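You operate a simulated robot arm through the tools that you are given. There is no shell and no other tool. Be economical: measure what you need, move in short steps, check, and stop when the job is done.

Carry out the task below with a simulated two-armed robot. There is one attempt and no reset: what you move stays moved.

## Task
Take the lid off the sugar caddy and lay it down on the top of the dining table.

Only the result counts: the job must be done as asked and must still hold three seconds after the hand-in. Knocking over, shifting, dropping, spilling or breaking anything else fails it. Lids that push on must go on centred and level and be pressed home; caps that screw on are set level and turned clockwise until they are tight.

## Robot
Two 7-joint arms with two-finger parallel grippers on one trunk, on a base that drives. Base frame: it is fixed to the floor where the robot stands at the start and does not move with it; the origin is under the middle of the robot, x ahead of it, y to its left, z up; the surface under the hand at the start is at about z = 75. Lengths are in cm, angles in degrees, forces in N, time in s.
The left shoulder is at the start at [7, 18.8, 107.3], the right one opposite. With the tool pointing down near the work surface each hand reaches from about 32 to 80 cm from the robot's upright axis, wherever it stands, measured 20 degrees to its own side. Payload 3.91 kg a hand.
The TCP of each hand is the grasp point between the finger pads, 3 cm short of the fingertips. In the tool frame z runs along the fingers and y along their closing line. Largest opening 11 cm; finger width 2, thickness 1; the body of the gripper, 4.8 by 11.2 cm, starts 5.5 cm behind the TCP.
Orientation is told as [roll, pitch, yaw] about the base's x, y, z axes, in that order, counted from this pose: with the fingers straight down and closing along the base's y, the tool's x points along the base's -x, its y along +y and its z along -z.

## Interface
- The arms move only by the tool jog_arm. It takes "left_steps", "right_steps" or both (then of equal length, played together; a hand with none holds still); each is text: rows parted by semicolons, each of 7 numbers parted by spaces: the turn, a rotation vector about the tool's x, y, z in units of 8 degrees (1.0 is 8 degrees), then the shift along the tool's x, y, z in units of 20 mm (1.0 is 20 mm), then the gripper command, from -1 (fully open) to 1 (shut), values between in proportion. In form: wx wy wz tx ty tz fingers; .... A call has 1 to 10 rows; each row shifts and turns the commanded pose from where the row before left it, along the tool's axes as they then stand. A call with a number of a shift or a turn outside -1 to 1 is refused whole. A row lasts 0.2 s, in which the tool goes at most 5 cm and 8.6 degrees; a call with a longer step from one row to the next is refused whole, and so is a gripper value outside its range. Where a pose cannot be reached the arm comes as near as it can. A force on the tool above 40 N (or 10 N above the force at the start of the call, whichever is more), or a blocked arm, ends the call early, and 0.2 s more pass. Each finger travels about 7.2 cm/s and halts on what it meets, pressing with about 26 N; the grip force reading is that of the motor and also rises with nothing between the fingers. The clock runs only during rows and for 0.2 s after the last one: add rows that do not move to give the fingers time. It gives the time, the measured TCP pose, the force on the tool (base axes), the opening and the grip force at its end, in the units of the frame above (readings bear some noise), with the torque about the TCP (base axes, N m) and any sound that the robot's microphone picked up, and new pictures: "views" is both (left out), scene, wrist or none (wrist: the cameras of the hands that moved).
- Cameras (640 x 400 px; columns grow to the right, rows downward): "scene" is now at [14.08, -0.95, 132.44]; the picture's right is [-0.11, -0.99, 0.00], its down [-0.35, 0.04, -0.94] and it looks along [0.93, -0.10, -0.35] (base axes); focal length 295 px, centre (320, 200). "left" rides on the left gripper at [7.2, -1.7, -10.3] in its tool frame; the picture's right is [0.23, 0.97, 0.00], its down [-0.76, 0.18, -0.62] and it looks along [-0.61, 0.14, 0.78] (tool axes); focal length 222 px, centre (320, 200). "right" rides on the right gripper at [7.2, 1.7, -10.3] in its tool frame; the picture's right is [-0.23, 0.97, 0.00], its down [-0.76, -0.18, -0.62] and it looks along [-0.61, -0.14, 0.78] (tool axes); focal length 222 px, centre (320, 200). There is no depth. A picture from a camera that has moved, and an enlarged one, comes with that camera's place and axes in the base frame and with its lens.
- lift_body(by): slides the trunk up (or, below 0, down) by that many cm; the arms and the scene camera ride with it, the base frame stays. It gives what a move gives, with no picture.
- roll_base(legs): drives the robot by 1 to 6 legs, each [ahead, turn to the left] in cm and degrees, along the robot's own axes; the way and the turn of a leg run together, so that a leg with both is an arc; at most 150 cm and 180 degrees a leg. The arms and the cameras ride along, it lands a little off, and it stops where it bumps. It gives what a move gives, and a new picture of the scene camera.
- head_to(pan, tilt): turns the head with the scene camera to pan (to the left, within 86 degrees either way) and tilt (down, from -29 to 69), counted from straight ahead of the robot. It gives what a move gives, and a new picture of the scene camera.
- zoom(camera, box): a new picture of the part [left, top, right, bottom] of that camera's present view, enlarged. The clock stands still meanwhile.
- job_done(): hands the job in; it is judged then, once.

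Go step by step. Nothing tells you exact positions but the pictures and the camera data: compare them with the known pose of the tool, close in by small moves and look again before you grip or let go. The budget is 120 turns and 260 pictures, counting those below and the enlarged ones. Unless the task says otherwise, let go and move clear before handing in, and close with one line.

The tools are called after "Emit:" as a command line: name --argument value ..., lists and objects as JSON in quotes. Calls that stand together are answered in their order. jog_arm: Moves the arms, as the interface text tells. Its arguments: {"type":"object","properties":{"left_steps":{"type":"string"},"right_steps":{"type":"string"},"views":{"type":"string","enum":["both","scene","wrist","none"]}},"required":[]} The other tools are called the same way: lift_body (by) slides the trunk up or down; roll_base (legs) drives the base; head_to (pan, tilt) turns the head that bears the scene camera; zoom (camera, box) takes an enlarged picture of a part of a camera's view; job_done () hands the job in.

At the start:

```text
clock: 0.0
left_tool_pos: [60.25, 19.11, 112.14]
left_tcp_rot: [0.1, 0.1, 0.0]
left_contact_force: [-0.7, -1.3, -0.3]
left_wrist_torque: [-0.01, 0.02, -0.01]
left_grip_width: 11.02
left_grip_force: 0.0
right_tool_pos: [54.84, -17.44, 112.18]
right_tcp_rot: [0.0, 0.0, 0.0]
right_contact_force: [-0.9, -0.1, 0.1]
right_wrist_torque: [0.0, 0.05, 0.0]
right_grip_width: 11.0
right_grip_force: 0.1
trunk travel left (down, up): [-58.3, 35.7]
robot x, y, heading: [0.32, 0.34, 0.4]
head pan, tilt: [-6.2, 20.3]
```

scene: 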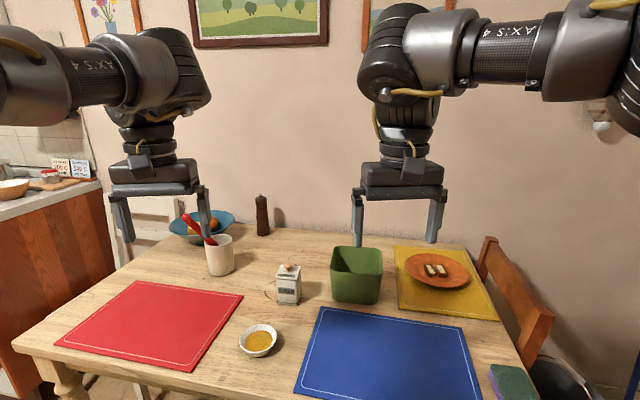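
right: 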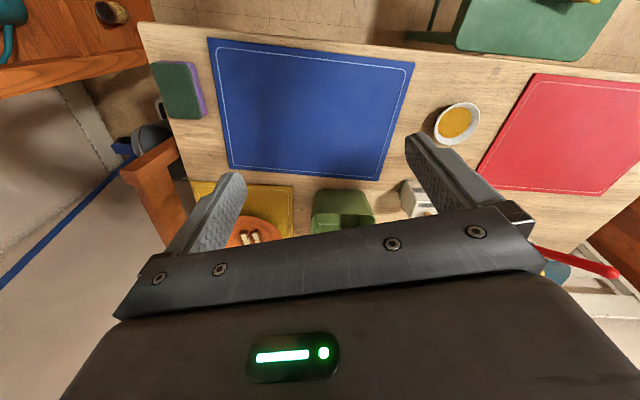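
left: 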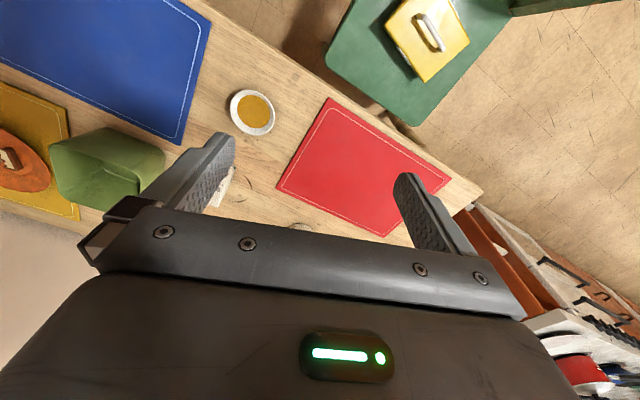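

The small white box near the table's middle looks like the sugar caddy. I'll zoom to check it.

Emit:
zoom --camera "scene" --box '[240, 240, 340, 320]'

Emit:
zoom --camera "scene" --box '[160, 180, 480, 380]'

```text
5.00 times, centred on (290, 280) of scene
camera zoom: at [14.08, -0.95, 132.44], right [-0.11, -0.99, 0.0], down [-0.35, 0.04, -0.94], along [0.93, -0.1, -0.35], focal length 1476 px, centre (470, -200)
```

zoom: 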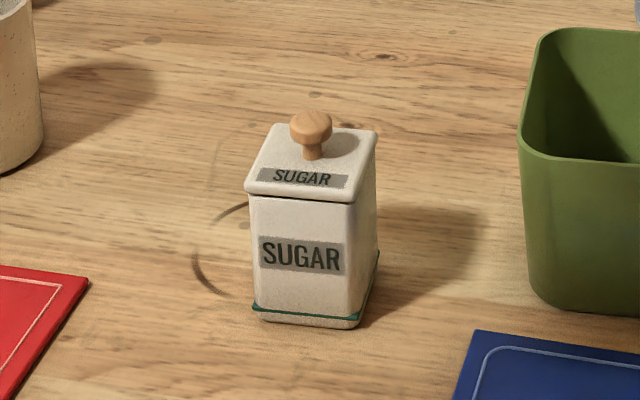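

```text
2.00 times, centred on (320, 280) of scene
camera zoom: at [14.08, -0.95, 132.44], right [-0.11, -0.99, 0.0], down [-0.35, 0.04, -0.94], along [0.93, -0.1, -0.35], focal length 590 px, centre (320, 40)
```

zoom: 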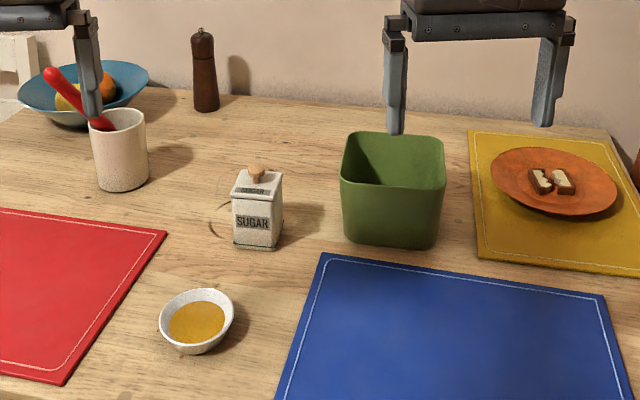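

The caddy has a wooden knob at about [86, 0, 86], a little beyond reach. I'll look down to see how much room there is to drive ahead.

Emit:
head_to --pan -15 --tilt 65

```text
clock: 1.1
left_tool_pos: [60.35, 19.19, 112.16]
left_tcp_rot: [0.0, 0.1, 0.1]
left_contact_force: [0.0, 0.8, 0.1]
left_wrist_torque: [-0.04, 0.0, -0.02]
left_grip_width: 11.01
left_grip_force: 0.2
right_tool_pos: [54.76, -17.51, 112.18]
right_tcp_rot: [0.0, 0.0, 0.0]
right_contact_force: [0.5, -0.1, 0.2]
right_wrist_torque: [0.01, 0.02, -0.01]
right_grip_width: 11.05
right_grip_force: 0.1
trunk travel left (down, up): [-58.3, 35.7]
robot x, y, heading: [0.2, -0.05, -0.2]
head pan, tilt: [-15.0, 65.0]
camera scene: at [10.7, -1.51, 126.13], right [-0.26, -0.97, 0.0], down [-0.88, 0.23, -0.42], along [0.41, -0.11, -0.91], focal length 295 px, centre (320, 200)
```

scene: 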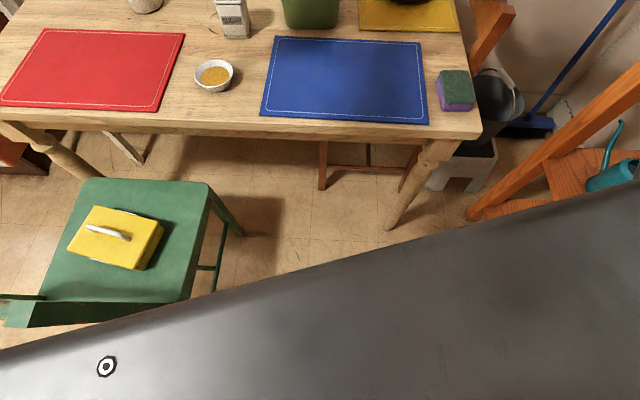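

There's a stool close to the base, so I won't drive. I'll pitch the left tool forward to extend its reach, and raise the head to watch.

Emit:
head_to --pan 0 --tilt 35

Emit:
jog_arm --left_steps "0 -1 0 0 0 0 -1;0 -1 0 0 0 0 -1;0 -1 0 0 0 0 -1" --views "none"

Emit:
jog_arm --left_steps "0 0 0 -.5 -.92 .9 -1;0 0 0 -.5 -.92 .9 -1;0 0 0 -.5 -.92 .9 -1;0 0 0 -.5 -.92 .9 -1;0 0 0 -.5 -.92 .9 -1;0 0 0 -.5 -.92 .9 -1;0 0 0 -.5 -.92 .9 -1;0 0 0 -.5 -.92 .9 -1;0 0 0 -.5 -.92 .9 -1"

```text
clock: 2.1
left_tool_pos: [60.31, 19.13, 112.2]
left_tcp_rot: [0.0, 0.1, 0.1]
left_contact_force: [-0.4, -0.1, 1.1]
left_wrist_torque: [-0.01, 0.0, 0.01]
left_grip_width: 10.98
left_grip_force: 0.2
right_tool_pos: [54.91, -17.38, 112.15]
right_tcp_rot: [0.0, 0.0, 0.0]
right_contact_force: [0.7, -0.3, -0.2]
right_wrist_torque: [0.0, 0.01, 0.02]
right_grip_width: 10.98
right_grip_force: 0.1
trunk travel left (down, up): [-58.3, 35.7]
robot x, y, heading: [-0.22, 0.41, 0.1]
head pan, tilt: [0.0, 35.0]
camera scene: at [13.63, 0.05, 130.1], right [0.0, -1.0, 0.0], down [-0.57, 0.0, -0.82], along [0.82, 0.0, -0.57], focal length 295 px, centre (320, 200)
```

scene: 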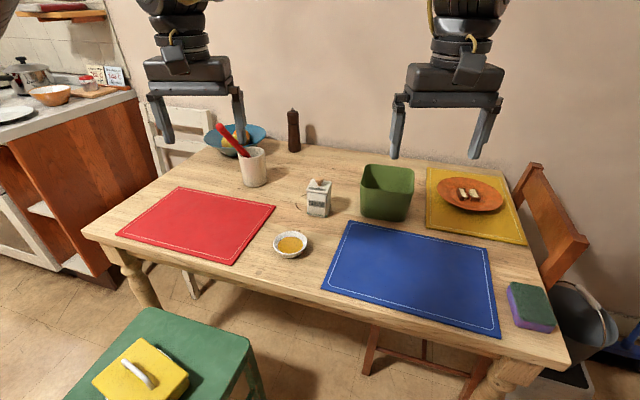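

```text
clock: 2.9
left_tool_pos: [60.31, 19.08, 112.1]
left_tcp_rot: [-0.1, -24.1, 0.2]
left_contact_force: [-0.2, -1.1, 0.8]
left_wrist_torque: [0.0, -0.03, 0.02]
left_grip_width: 10.99
left_grip_force: 0.2
right_tool_pos: [54.79, -17.36, 112.32]
right_tcp_rot: [-0.1, 0.0, 0.0]
right_contact_force: [-0.7, 0.1, 0.3]
right_wrist_torque: [0.02, -0.04, -0.04]
right_grip_width: 11.0
right_grip_force: 0.1
trunk travel left (down, up): [-58.3, 35.7]
robot x, y, heading: [-0.18, 0.04, -0.0]
head pan, tilt: [0.0, 35.0]
```

```text
clock: 4.9
left_tool_pos: [74.77, 2.61, 101.01]
left_tcp_rot: [-0.1, -23.9, 0.0]
left_contact_force: [-0.6, 0.9, -0.2]
left_wrist_torque: [0.0, 0.01, -0.01]
left_grip_width: 11.0
left_grip_force: 0.1
left hand out of reach, approached as far as the arm can: row 9
right_tool_pos: [54.91, -17.45, 112.22]
right_tcp_rot: [-0.2, 0.1, 0.0]
right_contact_force: [0.4, 0.6, 0.2]
right_wrist_torque: [0.0, 0.0, -0.02]
right_grip_width: 11.02
right_grip_force: 0.1
trunk travel left (down, up): [-58.3, 35.7]
robot x, y, heading: [0.21, -0.05, -0.0]
head pan, tilt: [0.0, 35.0]
camera scene: at [13.71, 0.14, 130.11], right [0.0, -1.0, 0.0], down [-0.57, 0.0, -0.82], along [0.82, 0.0, -0.57], focal length 295 px, centre (320, 200)
camera left: at [63.91, 0.97, 107.44], right [-0.21, 0.97, -0.09], down [0.44, 0.18, 0.88], along [0.87, 0.14, -0.47], focal length 222 px, centre (320, 200)
```

scene: 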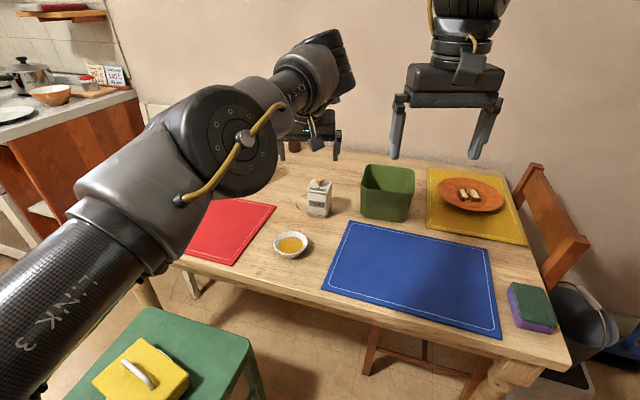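
left: 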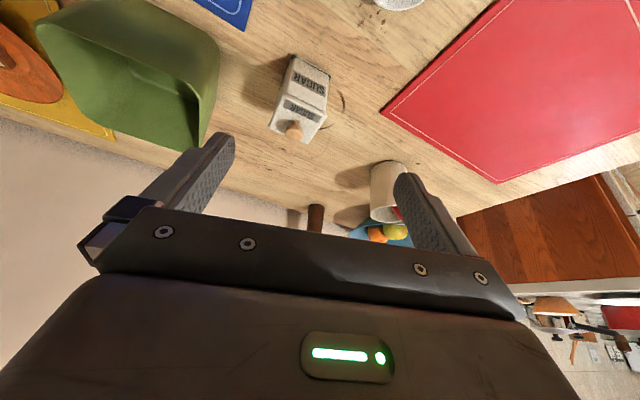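

The reach ends here at this pitch, so bringing the base nearer would help. I'll look at the robot's own base and the floor beside it first.

Emit:
head_to --pan 70 --tilt 69

Emit:
head_to --pan -60 --tilt 60

```text
clock: 6.3
left_tool_pos: [74.54, 2.63, 101.09]
left_tcp_rot: [0.0, -23.8, 0.0]
left_contact_force: [0.3, -0.2, 0.0]
left_wrist_torque: [-0.01, 0.01, 0.0]
left_grip_width: 10.99
left_grip_force: 0.1
right_tool_pos: [54.94, -17.41, 112.08]
right_tcp_rot: [0.0, -0.1, 0.0]
right_contact_force: [0.6, -0.7, 0.4]
right_wrist_torque: [0.0, -0.01, -0.01]
right_grip_width: 10.99
right_grip_force: 0.2
trunk travel left (down, up): [-58.3, 35.7]
robot x, y, heading: [0.41, -0.04, -0.2]
head pan, tilt: [70.0, 68.8]
camera scene: at [6.75, 5.3, 125.75], right [0.94, -0.34, 0.0], down [-0.32, -0.88, -0.36], along [0.12, 0.34, -0.93], focal length 295 px, centre (320, 200)
```

scene: 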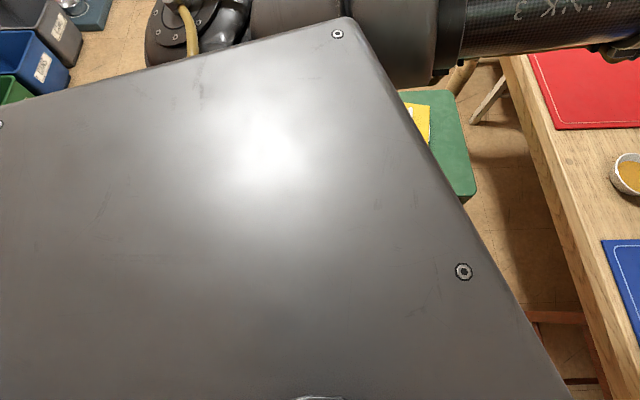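

```text
clock: 8.4
left_tool_pos: [74.68, 2.57, 101.02]
left_tcp_rot: [0.0, -24.0, -0.1]
left_contact_force: [1.0, -0.1, 0.7]
left_wrist_torque: [-0.05, 0.02, 0.03]
left_grip_width: 10.99
left_grip_force: 0.1
right_tool_pos: [54.81, -17.52, 112.13]
right_tcp_rot: [0.1, -0.1, 0.0]
right_contact_force: [-0.4, 0.7, 0.0]
right_wrist_torque: [0.01, 0.0, 0.01]
right_grip_width: 11.01
right_grip_force: 0.1
trunk travel left (down, up): [-58.3, 35.7]
robot x, y, heading: [0.06, 0.07, 0.1]
head pan, tilt: [-60.0, 60.0]
camera scene: at [8.16, -5.72, 126.68], right [-0.87, -0.5, 0.0], down [-0.43, 0.75, -0.5], along [0.25, -0.43, -0.87], focal length 295 px, centre (320, 200)
```

scene: 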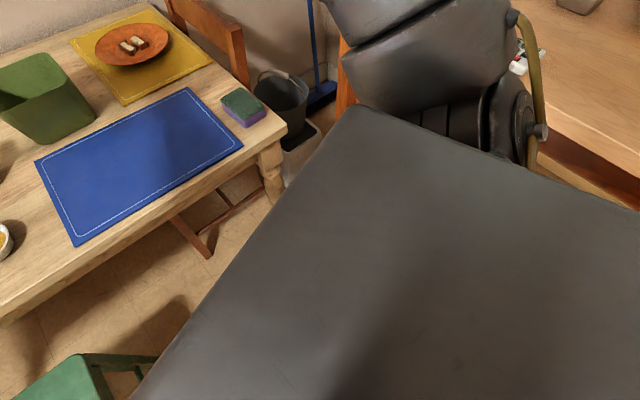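

The base itself can't be seen, but the nearest stool corner is about 40 cm from my axis. I'll turn slightly right, away from the stool, and creep ahead 7 cm.

Emit:
roll_base --legs '[[0, -12], [7, 0]]'

Emit:
head_to --pan 12 --tilt 35

```text
clock: 10.2
left_tool_pos: [79.57, -14.26, 102.05]
left_tcp_rot: [0.0, -24.6, -11.9]
left_contact_force: [-1.2, 0.1, 0.9]
left_wrist_torque: [-0.02, -0.01, -0.01]
left_grip_width: 11.0
left_grip_force: 0.0
right_tool_pos: [55.74, -29.54, 112.81]
right_tcp_rot: [0.1, -0.7, -11.9]
right_contact_force: [-0.8, -0.6, 0.9]
right_wrist_torque: [0.02, -0.1, -0.03]
right_grip_width: 10.99
right_grip_force: 0.0
trunk travel left (down, up): [-58.3, 35.7]
robot x, y, heading: [6.87, -1.71, -12.1]
head pan, tilt: [-60.0, 60.0]
camera scene: at [12.54, -8.61, 126.77], right [-0.95, -0.31, -0.01], down [-0.26, 0.82, -0.5], along [0.16, -0.48, -0.86], focal length 295 px, centre (320, 200)
```

scene: 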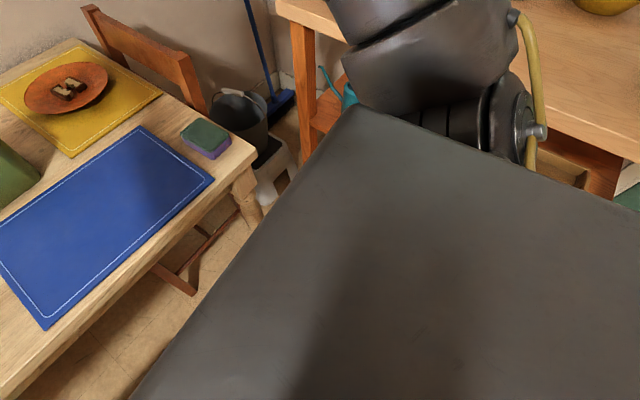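

```text
clock: 11.6
left_tool_pos: [80.25, -14.35, 101.35]
left_tcp_rot: [0.0, -24.1, -11.9]
left_contact_force: [0.8, -0.3, -1.3]
left_wrist_torque: [-0.02, 0.01, -0.03]
left_grip_width: 10.99
left_grip_force: 0.0
right_tool_pos: [56.67, -29.7, 112.39]
right_tcp_rot: [0.0, -0.2, -11.9]
right_contact_force: [0.2, 0.3, -0.3]
right_wrist_torque: [0.01, 0.04, -0.02]
right_grip_width: 11.03
right_grip_force: 0.1
trunk travel left (down, up): [-58.3, 35.7]
robot x, y, heading: [7.22, -1.28, -11.9]
head pan, tilt: [12.0, 35.0]
camera scene: at [20.3, -2.41, 130.11], right [0.0, -1.0, 0.0], down [-0.57, 0.0, -0.82], along [0.82, 0.0, -0.57], focal length 295 px, centre (320, 200)
```

scene: 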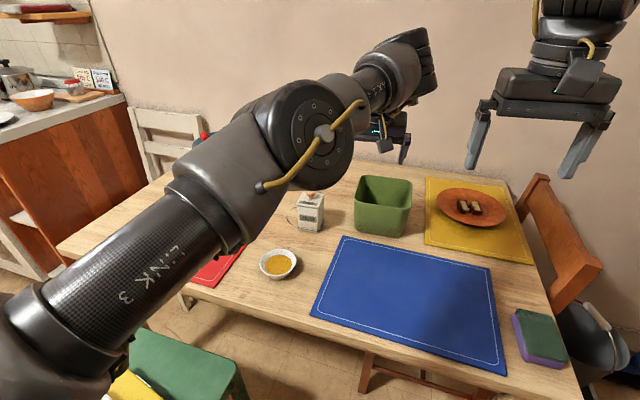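

The base moved cleanly. Now I'll bring the left hand over the knob, about 7 cm above it.

Emit:
jog_arm --left_steps "0 0 0 .05 .97 .5 -1;0 0 0 .05 .97 .5 -1;0 0 0 .05 .97 .5 -1;0 0 0 .05 .97 .5 -1;0 0 0 .05 .97 .5 -1;0 0 0 .05 .97 .5 -1;0 0 0 .05 .97 .5 -1;0 0 0 .05 .97 .5 -1;0 0 0 0 0 0 -1"

```text
clock: 13.6
left_tool_pos: [85.82, 0.21, 93.58]
left_tcp_rot: [0.0, -24.1, -11.8]
left_contact_force: [-0.2, -0.1, -0.7]
left_wrist_torque: [0.0, -0.05, -0.01]
left_grip_width: 11.01
left_grip_force: 0.0
right_tool_pos: [56.66, -29.77, 112.36]
right_tcp_rot: [0.0, -0.2, -11.9]
right_contact_force: [0.1, -0.1, -1.1]
right_wrist_torque: [0.0, -0.01, 0.0]
right_grip_width: 10.98
right_grip_force: 0.2
trunk travel left (down, up): [-58.3, 35.7]
robot x, y, heading: [6.6, -1.69, -11.9]
head pan, tilt: [12.0, 35.0]
camera scene: at [20.28, -2.45, 130.11], right [0.0, -1.0, 0.0], down [-0.57, 0.0, -0.82], along [0.82, 0.0, -0.57], focal length 295 px, centre (320, 200)
camera left: at [74.94, 0.81, 99.99], right [0.0, 1.0, -0.09], down [0.47, 0.08, 0.88], along [0.88, -0.04, -0.47], focal length 222 px, centre (320, 200)
```

scene: 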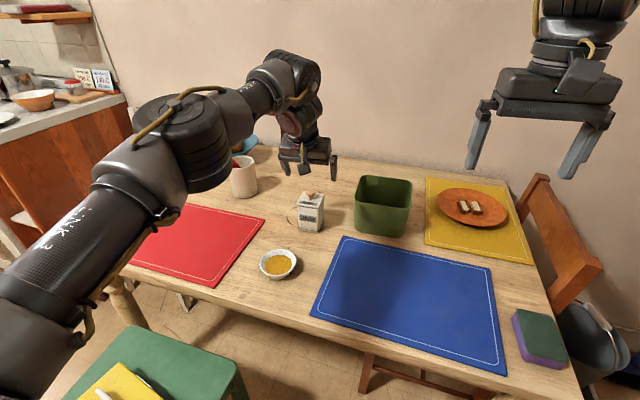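
left: 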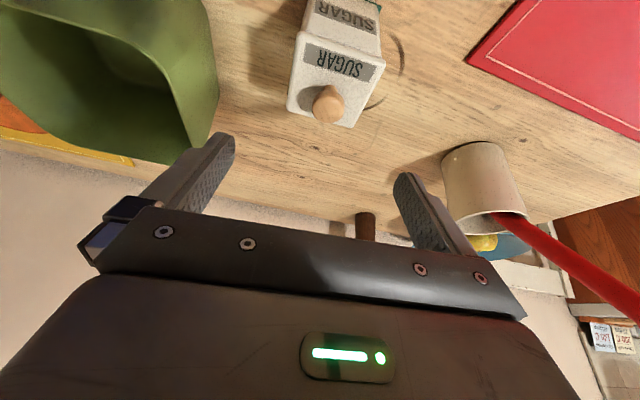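

Emit:
zoom --camera "scene" --box '[272, 180, 352, 240]'

Emit:
zoom --camera "left" --box '[240, 50, 400, 150]'

```text
6.67 times, centred on (312, 210) of scene
camera zoom: at [20.28, -2.45, 130.11], right [0.0, -1.0, 0.0], down [-0.57, 0.0, -0.82], along [0.82, 0.0, -0.57], focal length 1968 px, centre (373, 133)
```

zoom: 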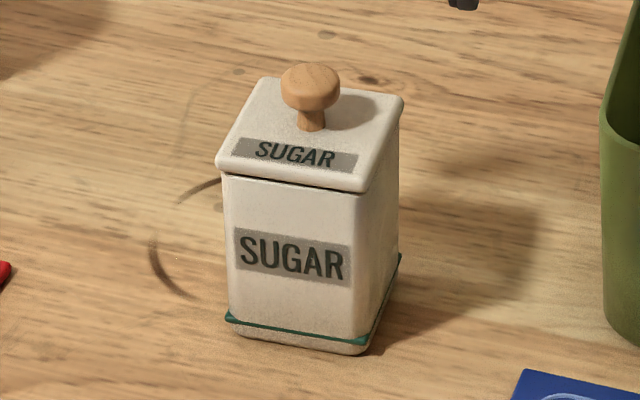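

```text
4.00 times, centred on (320, 100) of left
camera zoom: at [74.94, 0.81, 99.99], right [0.0, 1.0, -0.09], down [0.47, 0.08, 0.88], along [0.88, -0.04, -0.47], focal length 888 px, centre (320, 600)
```

zoom: 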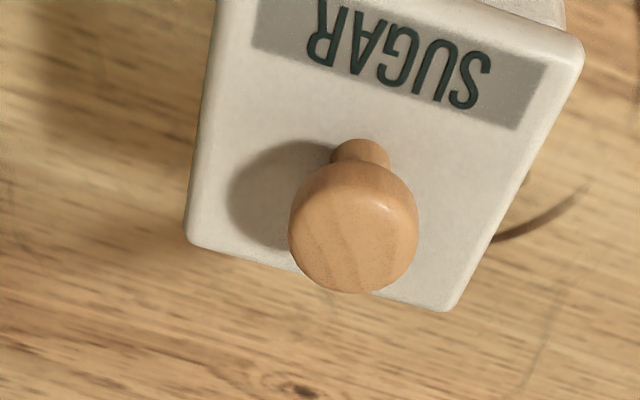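

Knob head is about 2.4 cm across, at roughly [86, 0.15, 86.3], with the lid top near z 84.5–85. I'll narrow the fingers and descend most of the way, then check.

Emit:
jog_arm --left_steps "0 0 0 0 0 0 -.1;0 0 0 0 0 0 -.1;0 0 0 .27 0 .43 -.1;0 0 0 .27 0 .43 -.1;0 0 0 .27 0 .43 -.1;0 0 0 .27 0 .43 -.1;0 0 0 0 0 0 -.1"

Emit:
zoom --camera "scene" --box '[272, 160, 352, 220]'

Emit:
zoom --camera "left" --box '[200, 50, 440, 200]'

```text
clock: 15.2
left_tool_pos: [85.36, 0.52, 89.51]
left_tcp_rot: [0.0, -24.0, -12.0]
left_contact_force: [-0.2, 0.8, -0.3]
left_wrist_torque: [0.0, -0.02, -0.04]
left_grip_width: 6.08
left_grip_force: 0.1
right_tool_pos: [56.7, -29.77, 112.34]
right_tcp_rot: [0.0, -0.2, -11.9]
right_contact_force: [-0.2, 0.2, -0.9]
right_wrist_torque: [-0.01, 0.02, 0.01]
right_grip_width: 11.01
right_grip_force: 0.2
trunk travel left (down, up): [-58.3, 35.7]
robot x, y, heading: [6.9, -1.37, -11.9]
head pan, tilt: [12.0, 35.0]
camera scene: at [20.29, -2.41, 130.11], right [0.0, -1.0, 0.0], down [-0.57, 0.0, -0.82], along [0.82, 0.0, -0.57], focal length 295 px, centre (320, 200)
camera left: at [74.44, 1.01, 96.03], right [0.0, 1.0, -0.09], down [0.47, 0.08, 0.88], along [0.88, -0.04, -0.47], focal length 222 px, centre (320, 200)
```

scene: 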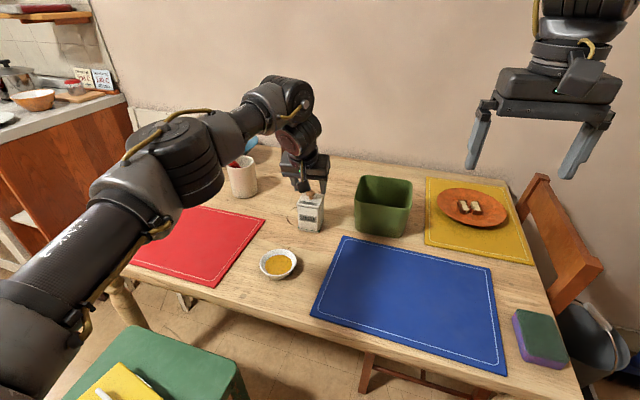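
left: 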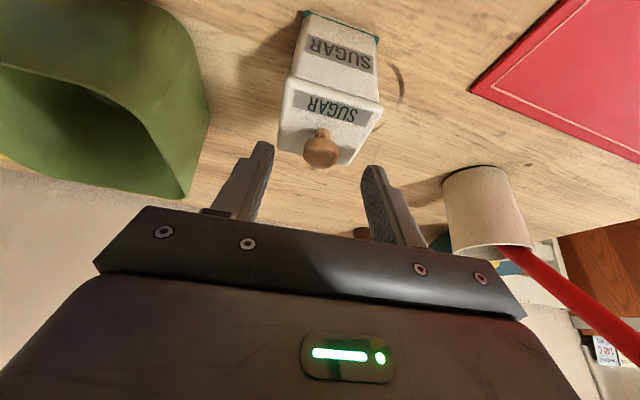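

```text
6.67 times, centred on (312, 190) of scene
camera zoom: at [20.29, -2.41, 130.11], right [0.0, -1.0, 0.0], down [-0.57, 0.0, -0.82], along [0.82, 0.0, -0.57], focal length 1968 px, centre (373, 267)
```

zoom: 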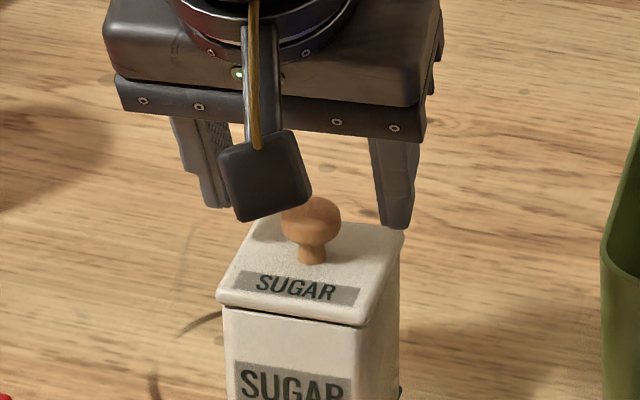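

```text
2.67 times, centred on (320, 125) of left
camera zoom: at [74.44, 1.01, 96.03], right [0.0, 1.0, -0.09], down [0.47, 0.08, 0.88], along [0.88, -0.04, -0.47], focal length 592 px, centre (320, 400)
```

zoom: 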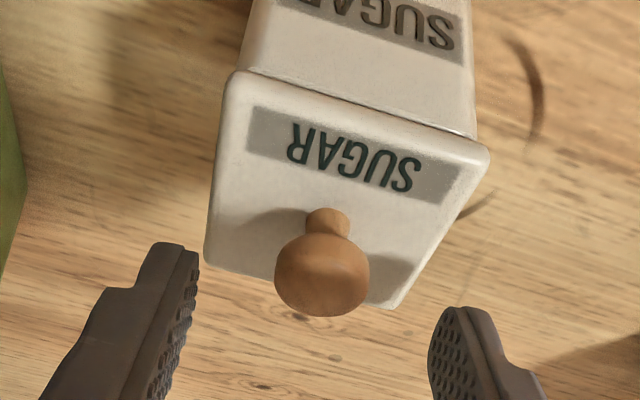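

Fingers straddle the knob centrally, with tips about level with its head. I'll go down 0.9 cm and look.

Emit:
jog_arm --left_steps "0 0 0 .09 0 .2 -.1;0 0 0 .09 0 .2 -.1;0 0 0 0 0 0 -.1" --views "none"

Emit:
zoom --camera "scene" --box '[272, 160, 352, 220]'

Emit:
zoom --camera "left" --box '[200, 50, 440, 200]'

```text
clock: 16.0
left_tool_pos: [85.36, 0.57, 88.69]
left_tcp_rot: [0.0, -24.0, -11.9]
left_contact_force: [-0.3, -0.5, -0.3]
left_wrist_torque: [0.04, 0.02, -0.04]
left_grip_width: 6.05
left_grip_force: 0.0
right_tool_pos: [56.67, -29.83, 112.38]
right_tcp_rot: [0.0, -0.2, -11.9]
right_contact_force: [0.2, -0.6, 0.4]
right_wrist_torque: [0.0, 0.0, 0.02]
right_grip_width: 11.04
right_grip_force: 0.0
trunk travel left (down, up): [-58.3, 35.7]
robot x, y, heading: [6.61, -1.44, -11.7]
head pan, tilt: [12.0, 35.0]
```

```text
6.67 times, centred on (312, 190) of scene
camera zoom: at [20.32, -2.38, 130.11], right [0.0, -1.0, 0.0], down [-0.57, 0.0, -0.82], along [0.82, 0.0, -0.57], focal length 1968 px, centre (373, 267)
```

zoom: 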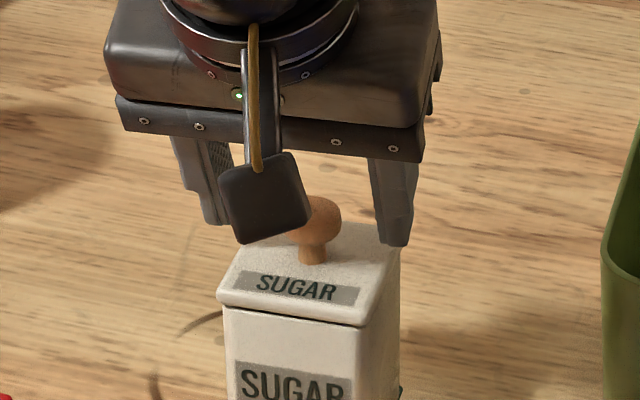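

```text
2.67 times, centred on (320, 125) of left
camera zoom: at [74.5, 1.07, 95.15], right [0.0, 1.0, -0.09], down [0.47, 0.08, 0.88], along [0.88, -0.04, -0.47], focal length 592 px, centre (320, 400)
```

zoom: 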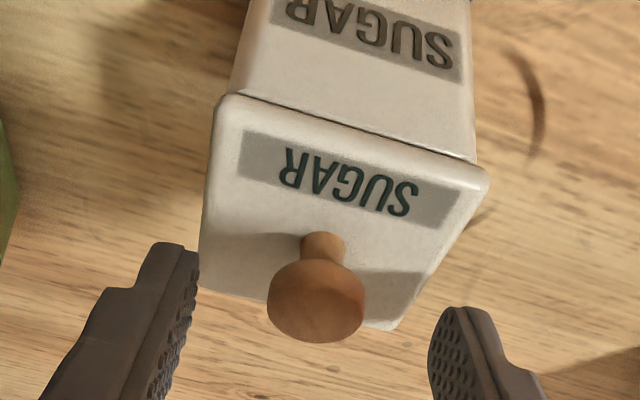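

Still centred. A further 0.4 cm down, then close to about 3 cm to check the centring before gripping.

Emit:
jog_arm --left_steps "0 0 0 .08 0 .18 -.1;0 0 0 0 0 0 .2;0 0 0 0 0 0 .43;0 0 0 0 0 0 .43" --views "none"

Emit:
zoom --camera "scene" --box '[272, 160, 352, 220]'

Emit:
zoom --camera "left" --box '[240, 100, 400, 200]'

```text
clock: 17.0
left_tool_pos: [85.46, 0.43, 88.33]
left_tcp_rot: [0.0, -24.1, -12.0]
left_contact_force: [-0.2, -0.5, 0.0]
left_wrist_torque: [0.04, 0.0, 0.0]
left_grip_width: 3.12
left_grip_force: 0.1
right_tool_pos: [56.67, -29.71, 112.25]
right_tcp_rot: [0.0, -0.1, -11.8]
right_contact_force: [-0.4, -0.2, 0.4]
right_wrist_torque: [-0.01, -0.01, 0.0]
right_grip_width: 10.97
right_grip_force: 0.0
trunk travel left (down, up): [-58.3, 35.7]
robot x, y, heading: [7.18, -1.4, -12.2]
head pan, tilt: [12.0, 35.0]
```

```text
6.67 times, centred on (312, 190) of scene
camera zoom: at [20.32, -2.38, 130.11], right [0.0, -1.0, 0.0], down [-0.57, 0.0, -0.82], along [0.82, 0.0, -0.57], focal length 1968 px, centre (373, 267)
```

zoom: 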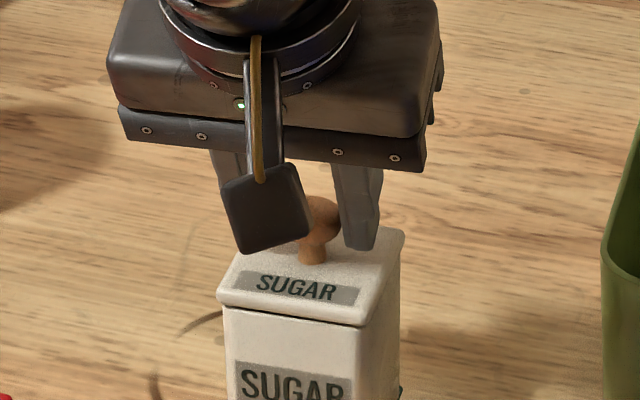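

```text
4.00 times, centred on (320, 150) of left
camera zoom: at [74.53, 1.01, 94.73], right [0.0, 1.0, -0.09], down [0.47, 0.08, 0.88], along [0.88, -0.04, -0.47], focal length 888 px, centre (320, 400)
```

zoom: 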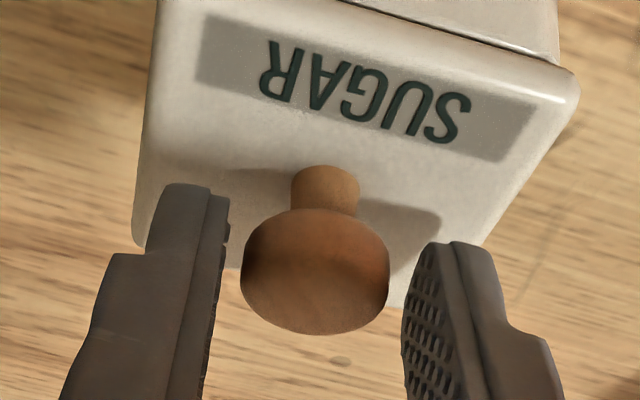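

Well centred and at the same depth. Closing on the knob now.

Emit:
jog_arm --left_steps "0 0 0 0 0 0 .55;0 0 0 0 0 0 .65;0 0 0 0 0 0 1;0 0 0 0 0 0 1;0 0 0 0 0 0 1" --views "wrist"

Emit:
zoom --camera "scene" --box '[272, 170, 352, 230]'

```text
clock: 18.2
left_tool_pos: [85.41, 0.42, 88.27]
left_tcp_rot: [0.1, -24.1, -12.0]
left_contact_force: [-0.3, -1.3, 1.0]
left_wrist_torque: [0.01, -0.03, -0.03]
left_grip_width: 2.24
left_grip_force: 25.7
right_tool_pos: [56.58, -29.77, 112.41]
right_tcp_rot: [0.0, -0.2, -11.9]
right_contact_force: [1.2, -0.7, 0.9]
right_wrist_torque: [0.0, -0.03, -0.04]
right_grip_width: 10.98
right_grip_force: 0.1
trunk travel left (down, up): [-58.3, 35.7]
robot x, y, heading: [7.02, -1.76, -11.8]
head pan, tilt: [12.0, 35.0]
heard: snap
camera left: at [74.52, 1.01, 94.75], right [0.0, 1.0, -0.09], down [0.47, 0.08, 0.88], along [0.88, -0.04, -0.47], focal length 222 px, centre (320, 200)
```

left: 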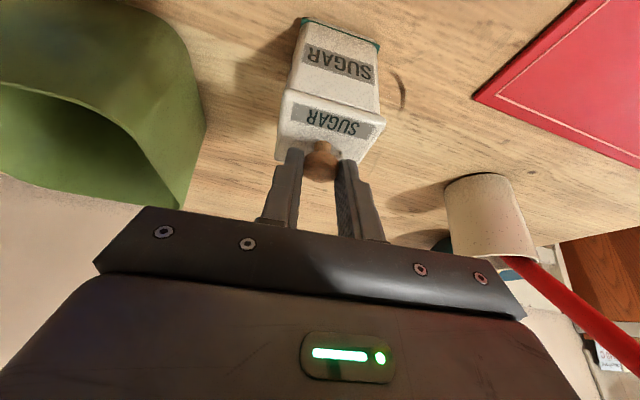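

```text
6.67 times, centred on (312, 200) of scene
camera zoom: at [20.31, -2.39, 130.11], right [0.0, -1.0, 0.0], down [-0.57, 0.0, -0.82], along [0.82, 0.0, -0.57], focal length 1968 px, centre (373, 200)
```

zoom: 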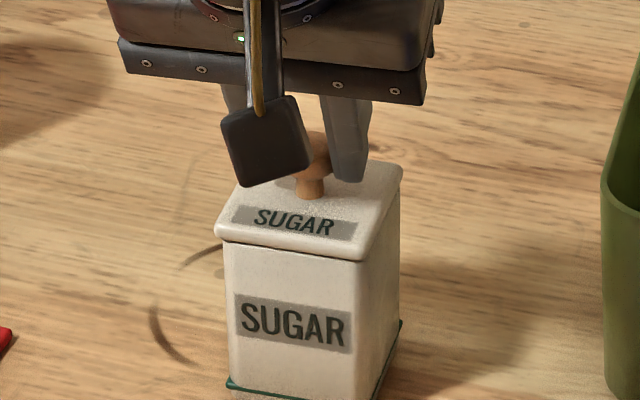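

Gripped at 2.24 cm (a snap was heard; the knob looks whole). I'll lift straight up slowly, watching the forces and whether the body follows.

Emit:
jog_arm --left_steps "0 0 0 -.04 0 -.09 1;0 0 0 -.04 0 -.09 1;0 0 0 -.04 0 -.09 1;0 0 0 -.04 0 -.09 1;0 0 0 -.04 0 -.09 1;0 0 0 0 0 0 1" --views "none"

Emit:
zoom --camera "scene" --box '[272, 170, 352, 230]'

```text
clock: 19.6
left_tool_pos: [85.29, 0.5, 89.39]
left_tcp_rot: [0.0, -24.1, -11.9]
left_contact_force: [-0.1, 0.4, -1.4]
left_wrist_torque: [-0.01, 0.0, 0.01]
left_grip_width: 2.24
left_grip_force: 26.1
right_tool_pos: [56.73, -29.67, 112.41]
right_tcp_rot: [0.1, -0.2, -12.0]
right_contact_force: [-0.2, 0.7, 0.1]
right_wrist_torque: [0.01, 0.03, -0.01]
right_grip_width: 11.02
right_grip_force: 0.0
trunk travel left (down, up): [-58.3, 35.7]
robot x, y, heading: [6.72, -1.3, -11.7]
head pan, tilt: [12.0, 35.0]
```

```text
6.67 times, centred on (312, 200) of scene
camera zoom: at [20.33, -2.38, 130.11], right [0.0, -1.0, 0.0], down [-0.57, 0.0, -0.82], along [0.82, 0.0, -0.57], focal length 1968 px, centre (373, 200)
```

zoom: 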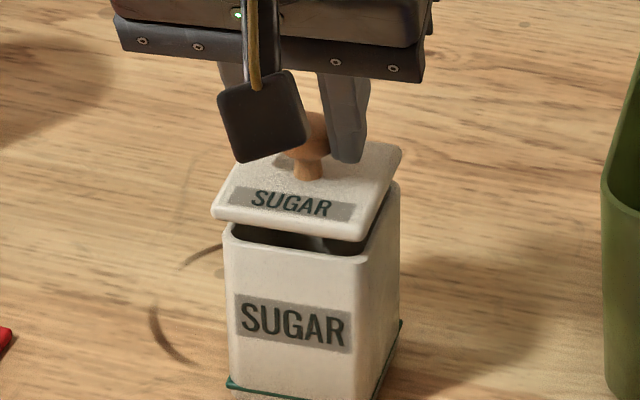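

The lid comes off alone and level. I'll raise it 5 cm more.

Emit:
jog_arm --left_steps "0 0 0 -.2 0 -.46 1;0 0 0 -.2 0 -.46 1;0 0 0 -.2 0 -.46 1;0 0 0 -.2 0 -.46 1;0 0 0 -.2 0 -.46 1;0 0 0 0 0 0 1"

Emit:
zoom --camera "scene" --box '[220, 150, 380, 290]'

```text
clock: 21.0
left_tool_pos: [85.31, 0.49, 94.16]
left_tcp_rot: [-0.1, -24.1, -11.8]
left_contact_force: [0.3, -1.2, -0.5]
left_wrist_torque: [0.02, -0.02, 0.02]
left_grip_width: 2.25
left_grip_force: 26.2
right_tool_pos: [56.74, -29.69, 112.35]
right_tcp_rot: [-0.1, 0.0, -11.9]
right_contact_force: [-0.4, 0.8, 0.9]
right_wrist_torque: [-0.01, -0.01, 0.03]
right_grip_width: 10.99
right_grip_force: 0.1
trunk travel left (down, up): [-58.3, 35.7]
robot x, y, heading: [6.96, -1.47, -11.8]
head pan, tilt: [12.0, 35.0]
camera scene: at [20.35, -2.37, 130.11], right [0.0, -1.0, 0.0], down [-0.57, 0.0, -0.82], along [0.82, 0.0, -0.57], focal length 295 px, centre (320, 200)
camera left: at [74.38, 1.08, 100.74], right [0.0, 1.0, -0.09], down [0.47, 0.08, 0.88], along [0.88, -0.04, -0.47], focal length 222 px, centre (320, 200)
```

scene: 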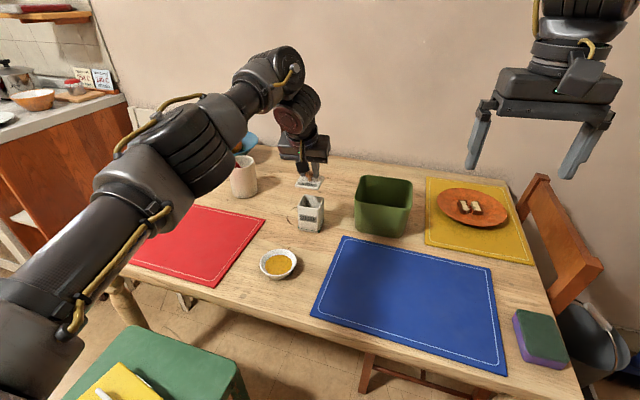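
left: 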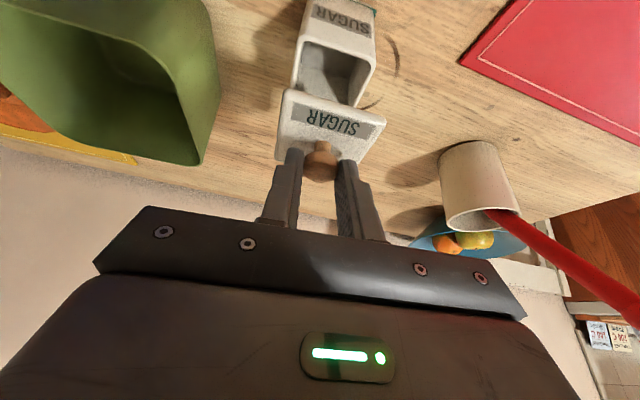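

```text
2.86 times, centred on (300, 220) of scene
camera zoom: at [20.35, -2.37, 130.11], right [0.0, -1.0, 0.0], down [-0.57, 0.0, -0.82], along [0.82, 0.0, -0.57], focal length 843 px, centre (377, 143)
```

zoom: 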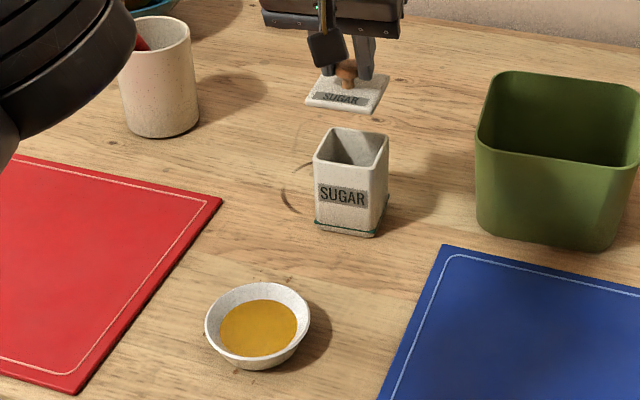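

A clear bare patch lies at about [81.5, 10.5], between caddy, red mat and bowl. I'll carry the lid over it at this height.

Emit:
jog_arm --left_steps "0 0 0 .5 .762 -.223 1;0 0 0 .5 .762 -.223 1;0 0 0 .5 .762 -.223 1;0 0 0 .5 .762 -.223 1;0 0 0 .5 .762 -.223 1;0 0 0 .5 .762 -.223 1;0 0 0 0 0 0 1"

Emit:
zoom --camera "scene" --box '[220, 150, 380, 290]'

```text
clock: 22.6
left_tool_pos: [80.84, 10.71, 94.36]
left_tcp_rot: [0.0, -24.1, -11.9]
left_contact_force: [0.3, -0.3, -0.3]
left_wrist_torque: [-0.01, 0.0, 0.01]
left_grip_width: 2.24
left_grip_force: 26.3
right_tool_pos: [56.78, -29.88, 112.42]
right_tcp_rot: [-0.1, 0.0, -11.8]
right_contact_force: [0.5, -0.3, -0.4]
right_wrist_torque: [0.02, 0.01, -0.02]
right_grip_width: 11.0
right_grip_force: 0.0
trunk travel left (down, up): [-58.3, 35.7]
robot x, y, heading: [6.83, -1.47, -11.9]
head pan, tilt: [12.0, 35.0]
camera scene: at [20.36, -2.44, 130.1], right [0.0, -1.0, 0.0], down [-0.57, 0.0, -0.82], along [0.82, 0.0, -0.57], focal length 295 px, centre (320, 200)
camera left: at [69.85, 11.36, 100.86], right [0.0, 1.0, -0.09], down [0.47, 0.08, 0.88], along [0.88, -0.04, -0.47], focal length 222 px, centre (320, 200)
```

scene: 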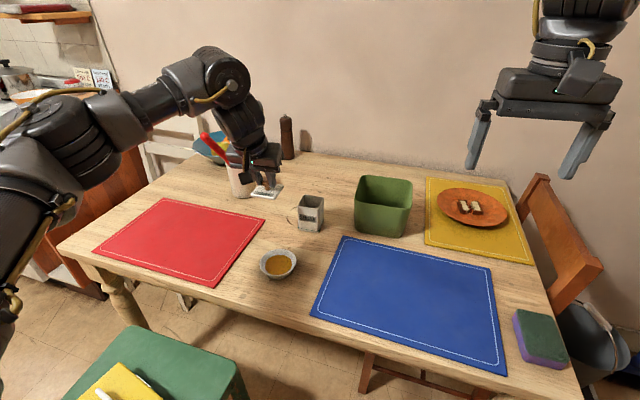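
left: 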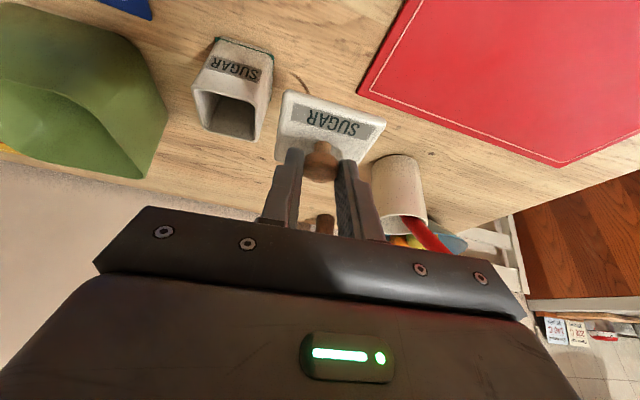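

```text
2.86 times, centred on (300, 220) of scene
camera zoom: at [20.36, -2.44, 130.1], right [0.0, -1.0, 0.0], down [-0.57, 0.0, -0.82], along [0.82, 0.0, -0.57], focal length 843 px, centre (377, 143)
```

zoom: 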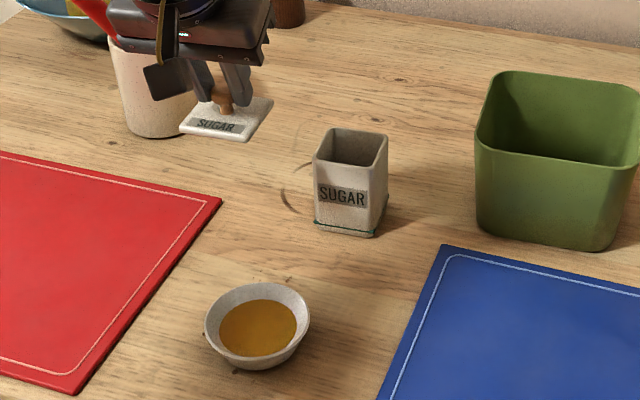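

Above the spot. Lowering 11 cm straight down, then checking.

Emit:
jog_arm --left_steps "0 0 0 .28 0 .63 1;0 0 0 .28 0 .63 1;0 0 0 .28 0 .63 1;0 0 0 .28 0 .63 1;0 0 0 .28 0 .63 1;0 0 0 .28 0 .63 1;0 0 0 .28 0 .63 1;0 0 0 .28 0 .63 1;0 0 0 0 0 0 1" --views "wrist"

Emit:
zoom --camera "scene" --box '[220, 150, 380, 290]'

```text
clock: 24.6
left_tool_pos: [80.75, 10.79, 83.26]
left_tcp_rot: [0.0, -24.1, -12.0]
left_contact_force: [0.1, -0.1, -1.1]
left_wrist_torque: [-0.05, 0.02, 0.0]
left_grip_width: 2.21
left_grip_force: 26.2
right_tool_pos: [56.62, -29.73, 112.38]
right_tcp_rot: [0.0, -0.1, -11.8]
right_contact_force: [-0.4, -1.0, 0.5]
right_wrist_torque: [0.01, 0.0, -0.04]
right_grip_width: 10.99
right_grip_force: 0.1
trunk travel left (down, up): [-58.3, 35.7]
robot x, y, heading: [7.07, -1.58, -12.0]
head pan, tilt: [12.0, 35.0]
camera left: at [69.92, 11.43, 89.67], right [0.0, 1.0, -0.09], down [0.47, 0.08, 0.88], along [0.88, -0.04, -0.47], focal length 222 px, centre (320, 200)
```

left: 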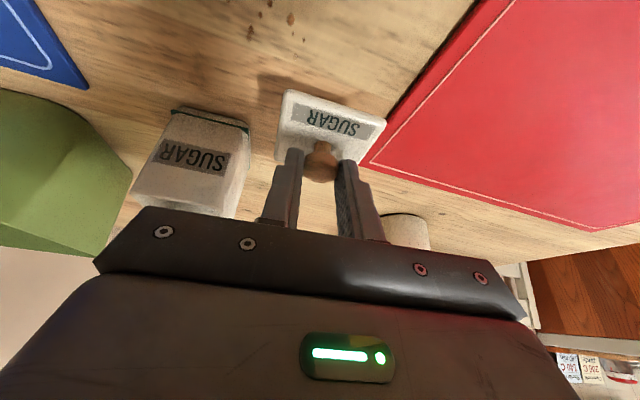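

```text
2.86 times, centred on (300, 220) of scene
camera zoom: at [20.3, -2.39, 130.11], right [0.0, -1.0, 0.0], down [-0.57, 0.0, -0.82], along [0.82, 0.0, -0.57], focal length 843 px, centre (377, 143)
```

zoom: 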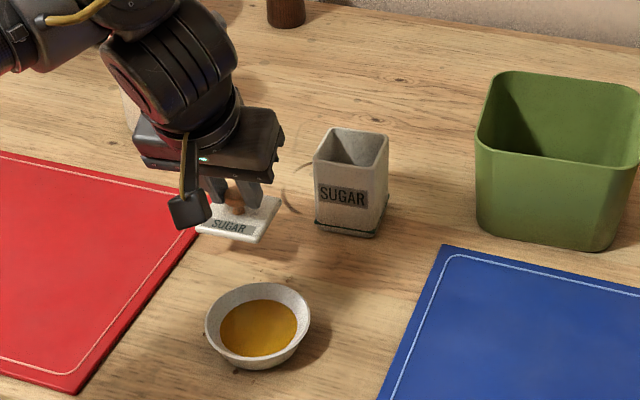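

Nearly down; a small shift towards the caddy gives more room from the red mat, then 2 cm lower.

Emit:
jog_arm --left_steps "0 0 0 0 -.35 0 1;0 0 0 .1 0 .23 1;0 0 0 .1 0 .23 1;0 0 0 .1 0 .23 1;0 0 0 .1 0 .23 1;0 0 0 0 0 0 1" --views "wrist"

Emit:
zoom --camera "scene" --box '[240, 190, 320, 250]'

```text
clock: 26.0
left_tool_pos: [80.58, 10.12, 81.4]
left_tcp_rot: [0.0, -24.1, -11.9]
left_contact_force: [0.3, -0.1, -0.3]
left_wrist_torque: [-0.01, 0.02, 0.02]
left_grip_width: 2.24
left_grip_force: 25.8
right_tool_pos: [56.76, -29.86, 112.35]
right_tcp_rot: [0.1, -0.2, -12.0]
right_contact_force: [-0.1, 0.0, 0.5]
right_wrist_torque: [-0.02, -0.02, 0.0]
right_grip_width: 10.98
right_grip_force: 0.1
trunk travel left (down, up): [-58.3, 35.7]
robot x, y, heading: [6.81, -1.33, -12.1]
head pan, tilt: [12.0, 35.0]
camera left: at [69.76, 10.65, 87.72], right [0.0, 1.0, -0.09], down [0.47, 0.08, 0.88], along [0.88, -0.04, -0.47], focal length 222 px, centre (320, 200)
```

left: 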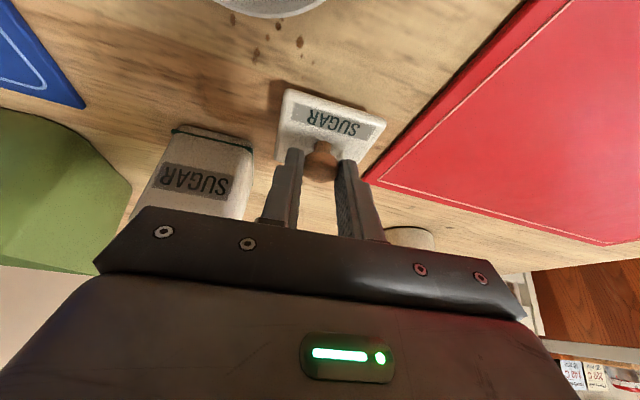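

```text
6.67 times, centred on (280, 220) of scene
camera zoom: at [20.32, -2.39, 130.11], right [0.0, -1.0, 0.0], down [-0.57, 0.0, -0.82], along [0.82, 0.0, -0.57], focal length 1968 px, centre (587, 67)
```

zoom: 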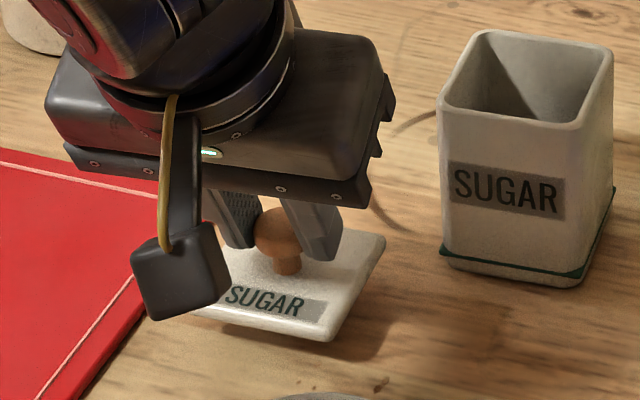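

Emit:
jog_arm --left_steps "0 0 0 .06 0 .137 1;0 0 0 .06 0 .137 1;0 0 0 .06 0 .137 1;0 0 0 0 0 0 1" --views "none"

Emit:
zoom --camera "scene" --box '[240, 190, 320, 250]'

```text
clock: 27.0
left_tool_pos: [80.63, 10.23, 80.46]
left_tcp_rot: [0.0, -24.2, -12.0]
left_contact_force: [0.4, 0.1, -0.2]
left_wrist_torque: [0.02, 0.01, -0.03]
left_grip_width: 2.24
left_grip_force: 25.7
right_tool_pos: [56.68, -29.83, 112.32]
right_tcp_rot: [0.0, -0.3, -11.9]
right_contact_force: [-0.5, 0.1, 0.4]
right_wrist_torque: [0.01, -0.02, -0.01]
right_grip_width: 10.98
right_grip_force: 0.0
trunk travel left (down, up): [-58.3, 35.7]
robot x, y, heading: [6.78, -1.61, -11.9]
head pan, tilt: [12.0, 35.0]
```

```text
6.67 times, centred on (280, 220) of scene
camera zoom: at [20.33, -2.38, 130.11], right [0.0, -1.0, 0.0], down [-0.57, 0.0, -0.82], along [0.82, 0.0, -0.57], focal length 1968 px, centre (587, 67)
```

zoom: 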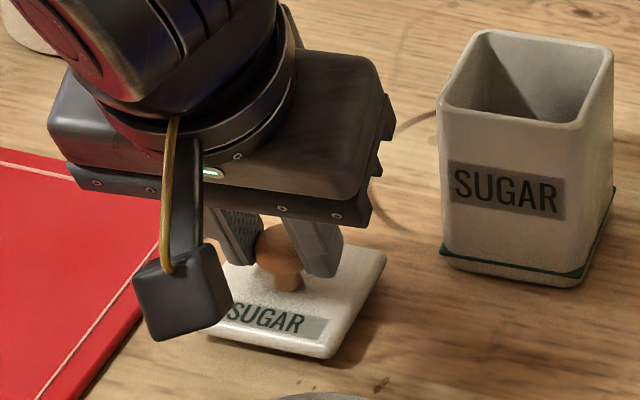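

Emit:
jog_arm --left_steps "0 0 0 .03 0 .07 1;0 0 0 .03 0 .07 1;0 0 0 .03 0 .07 1;0 0 0 0 0 0 1" --views "none"

Emit:
zoom --camera "scene" --box '[240, 190, 320, 250]'

```text
clock: 28.0
left_tool_pos: [80.68, 10.11, 80.03]
left_tcp_rot: [0.0, -24.0, -11.9]
left_contact_force: [0.3, 0.1, 0.4]
left_wrist_torque: [0.03, -0.01, 0.0]
left_grip_width: 2.22
left_grip_force: 26.4
right_tool_pos: [56.66, -29.8, 112.39]
right_tcp_rot: [-0.1, -0.2, -11.9]
right_contact_force: [0.7, -0.4, 1.1]
right_wrist_torque: [0.02, 0.03, 0.03]
right_grip_width: 11.0
right_grip_force: 0.0
trunk travel left (down, up): [-58.3, 35.7]
robot x, y, heading: [7.01, -1.37, -11.8]
head pan, tilt: [12.0, 35.0]
```

```text
6.67 times, centred on (280, 220) of scene
camera zoom: at [20.33, -2.38, 130.11], right [0.0, -1.0, 0.0], down [-0.57, 0.0, -0.82], along [0.82, 0.0, -0.57], focal length 1968 px, centre (587, 67)
```

zoom: 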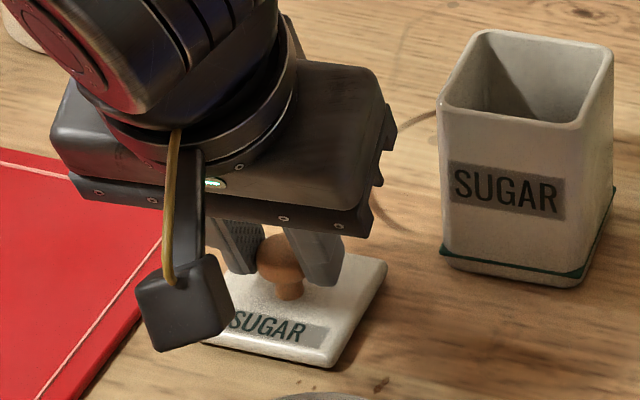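

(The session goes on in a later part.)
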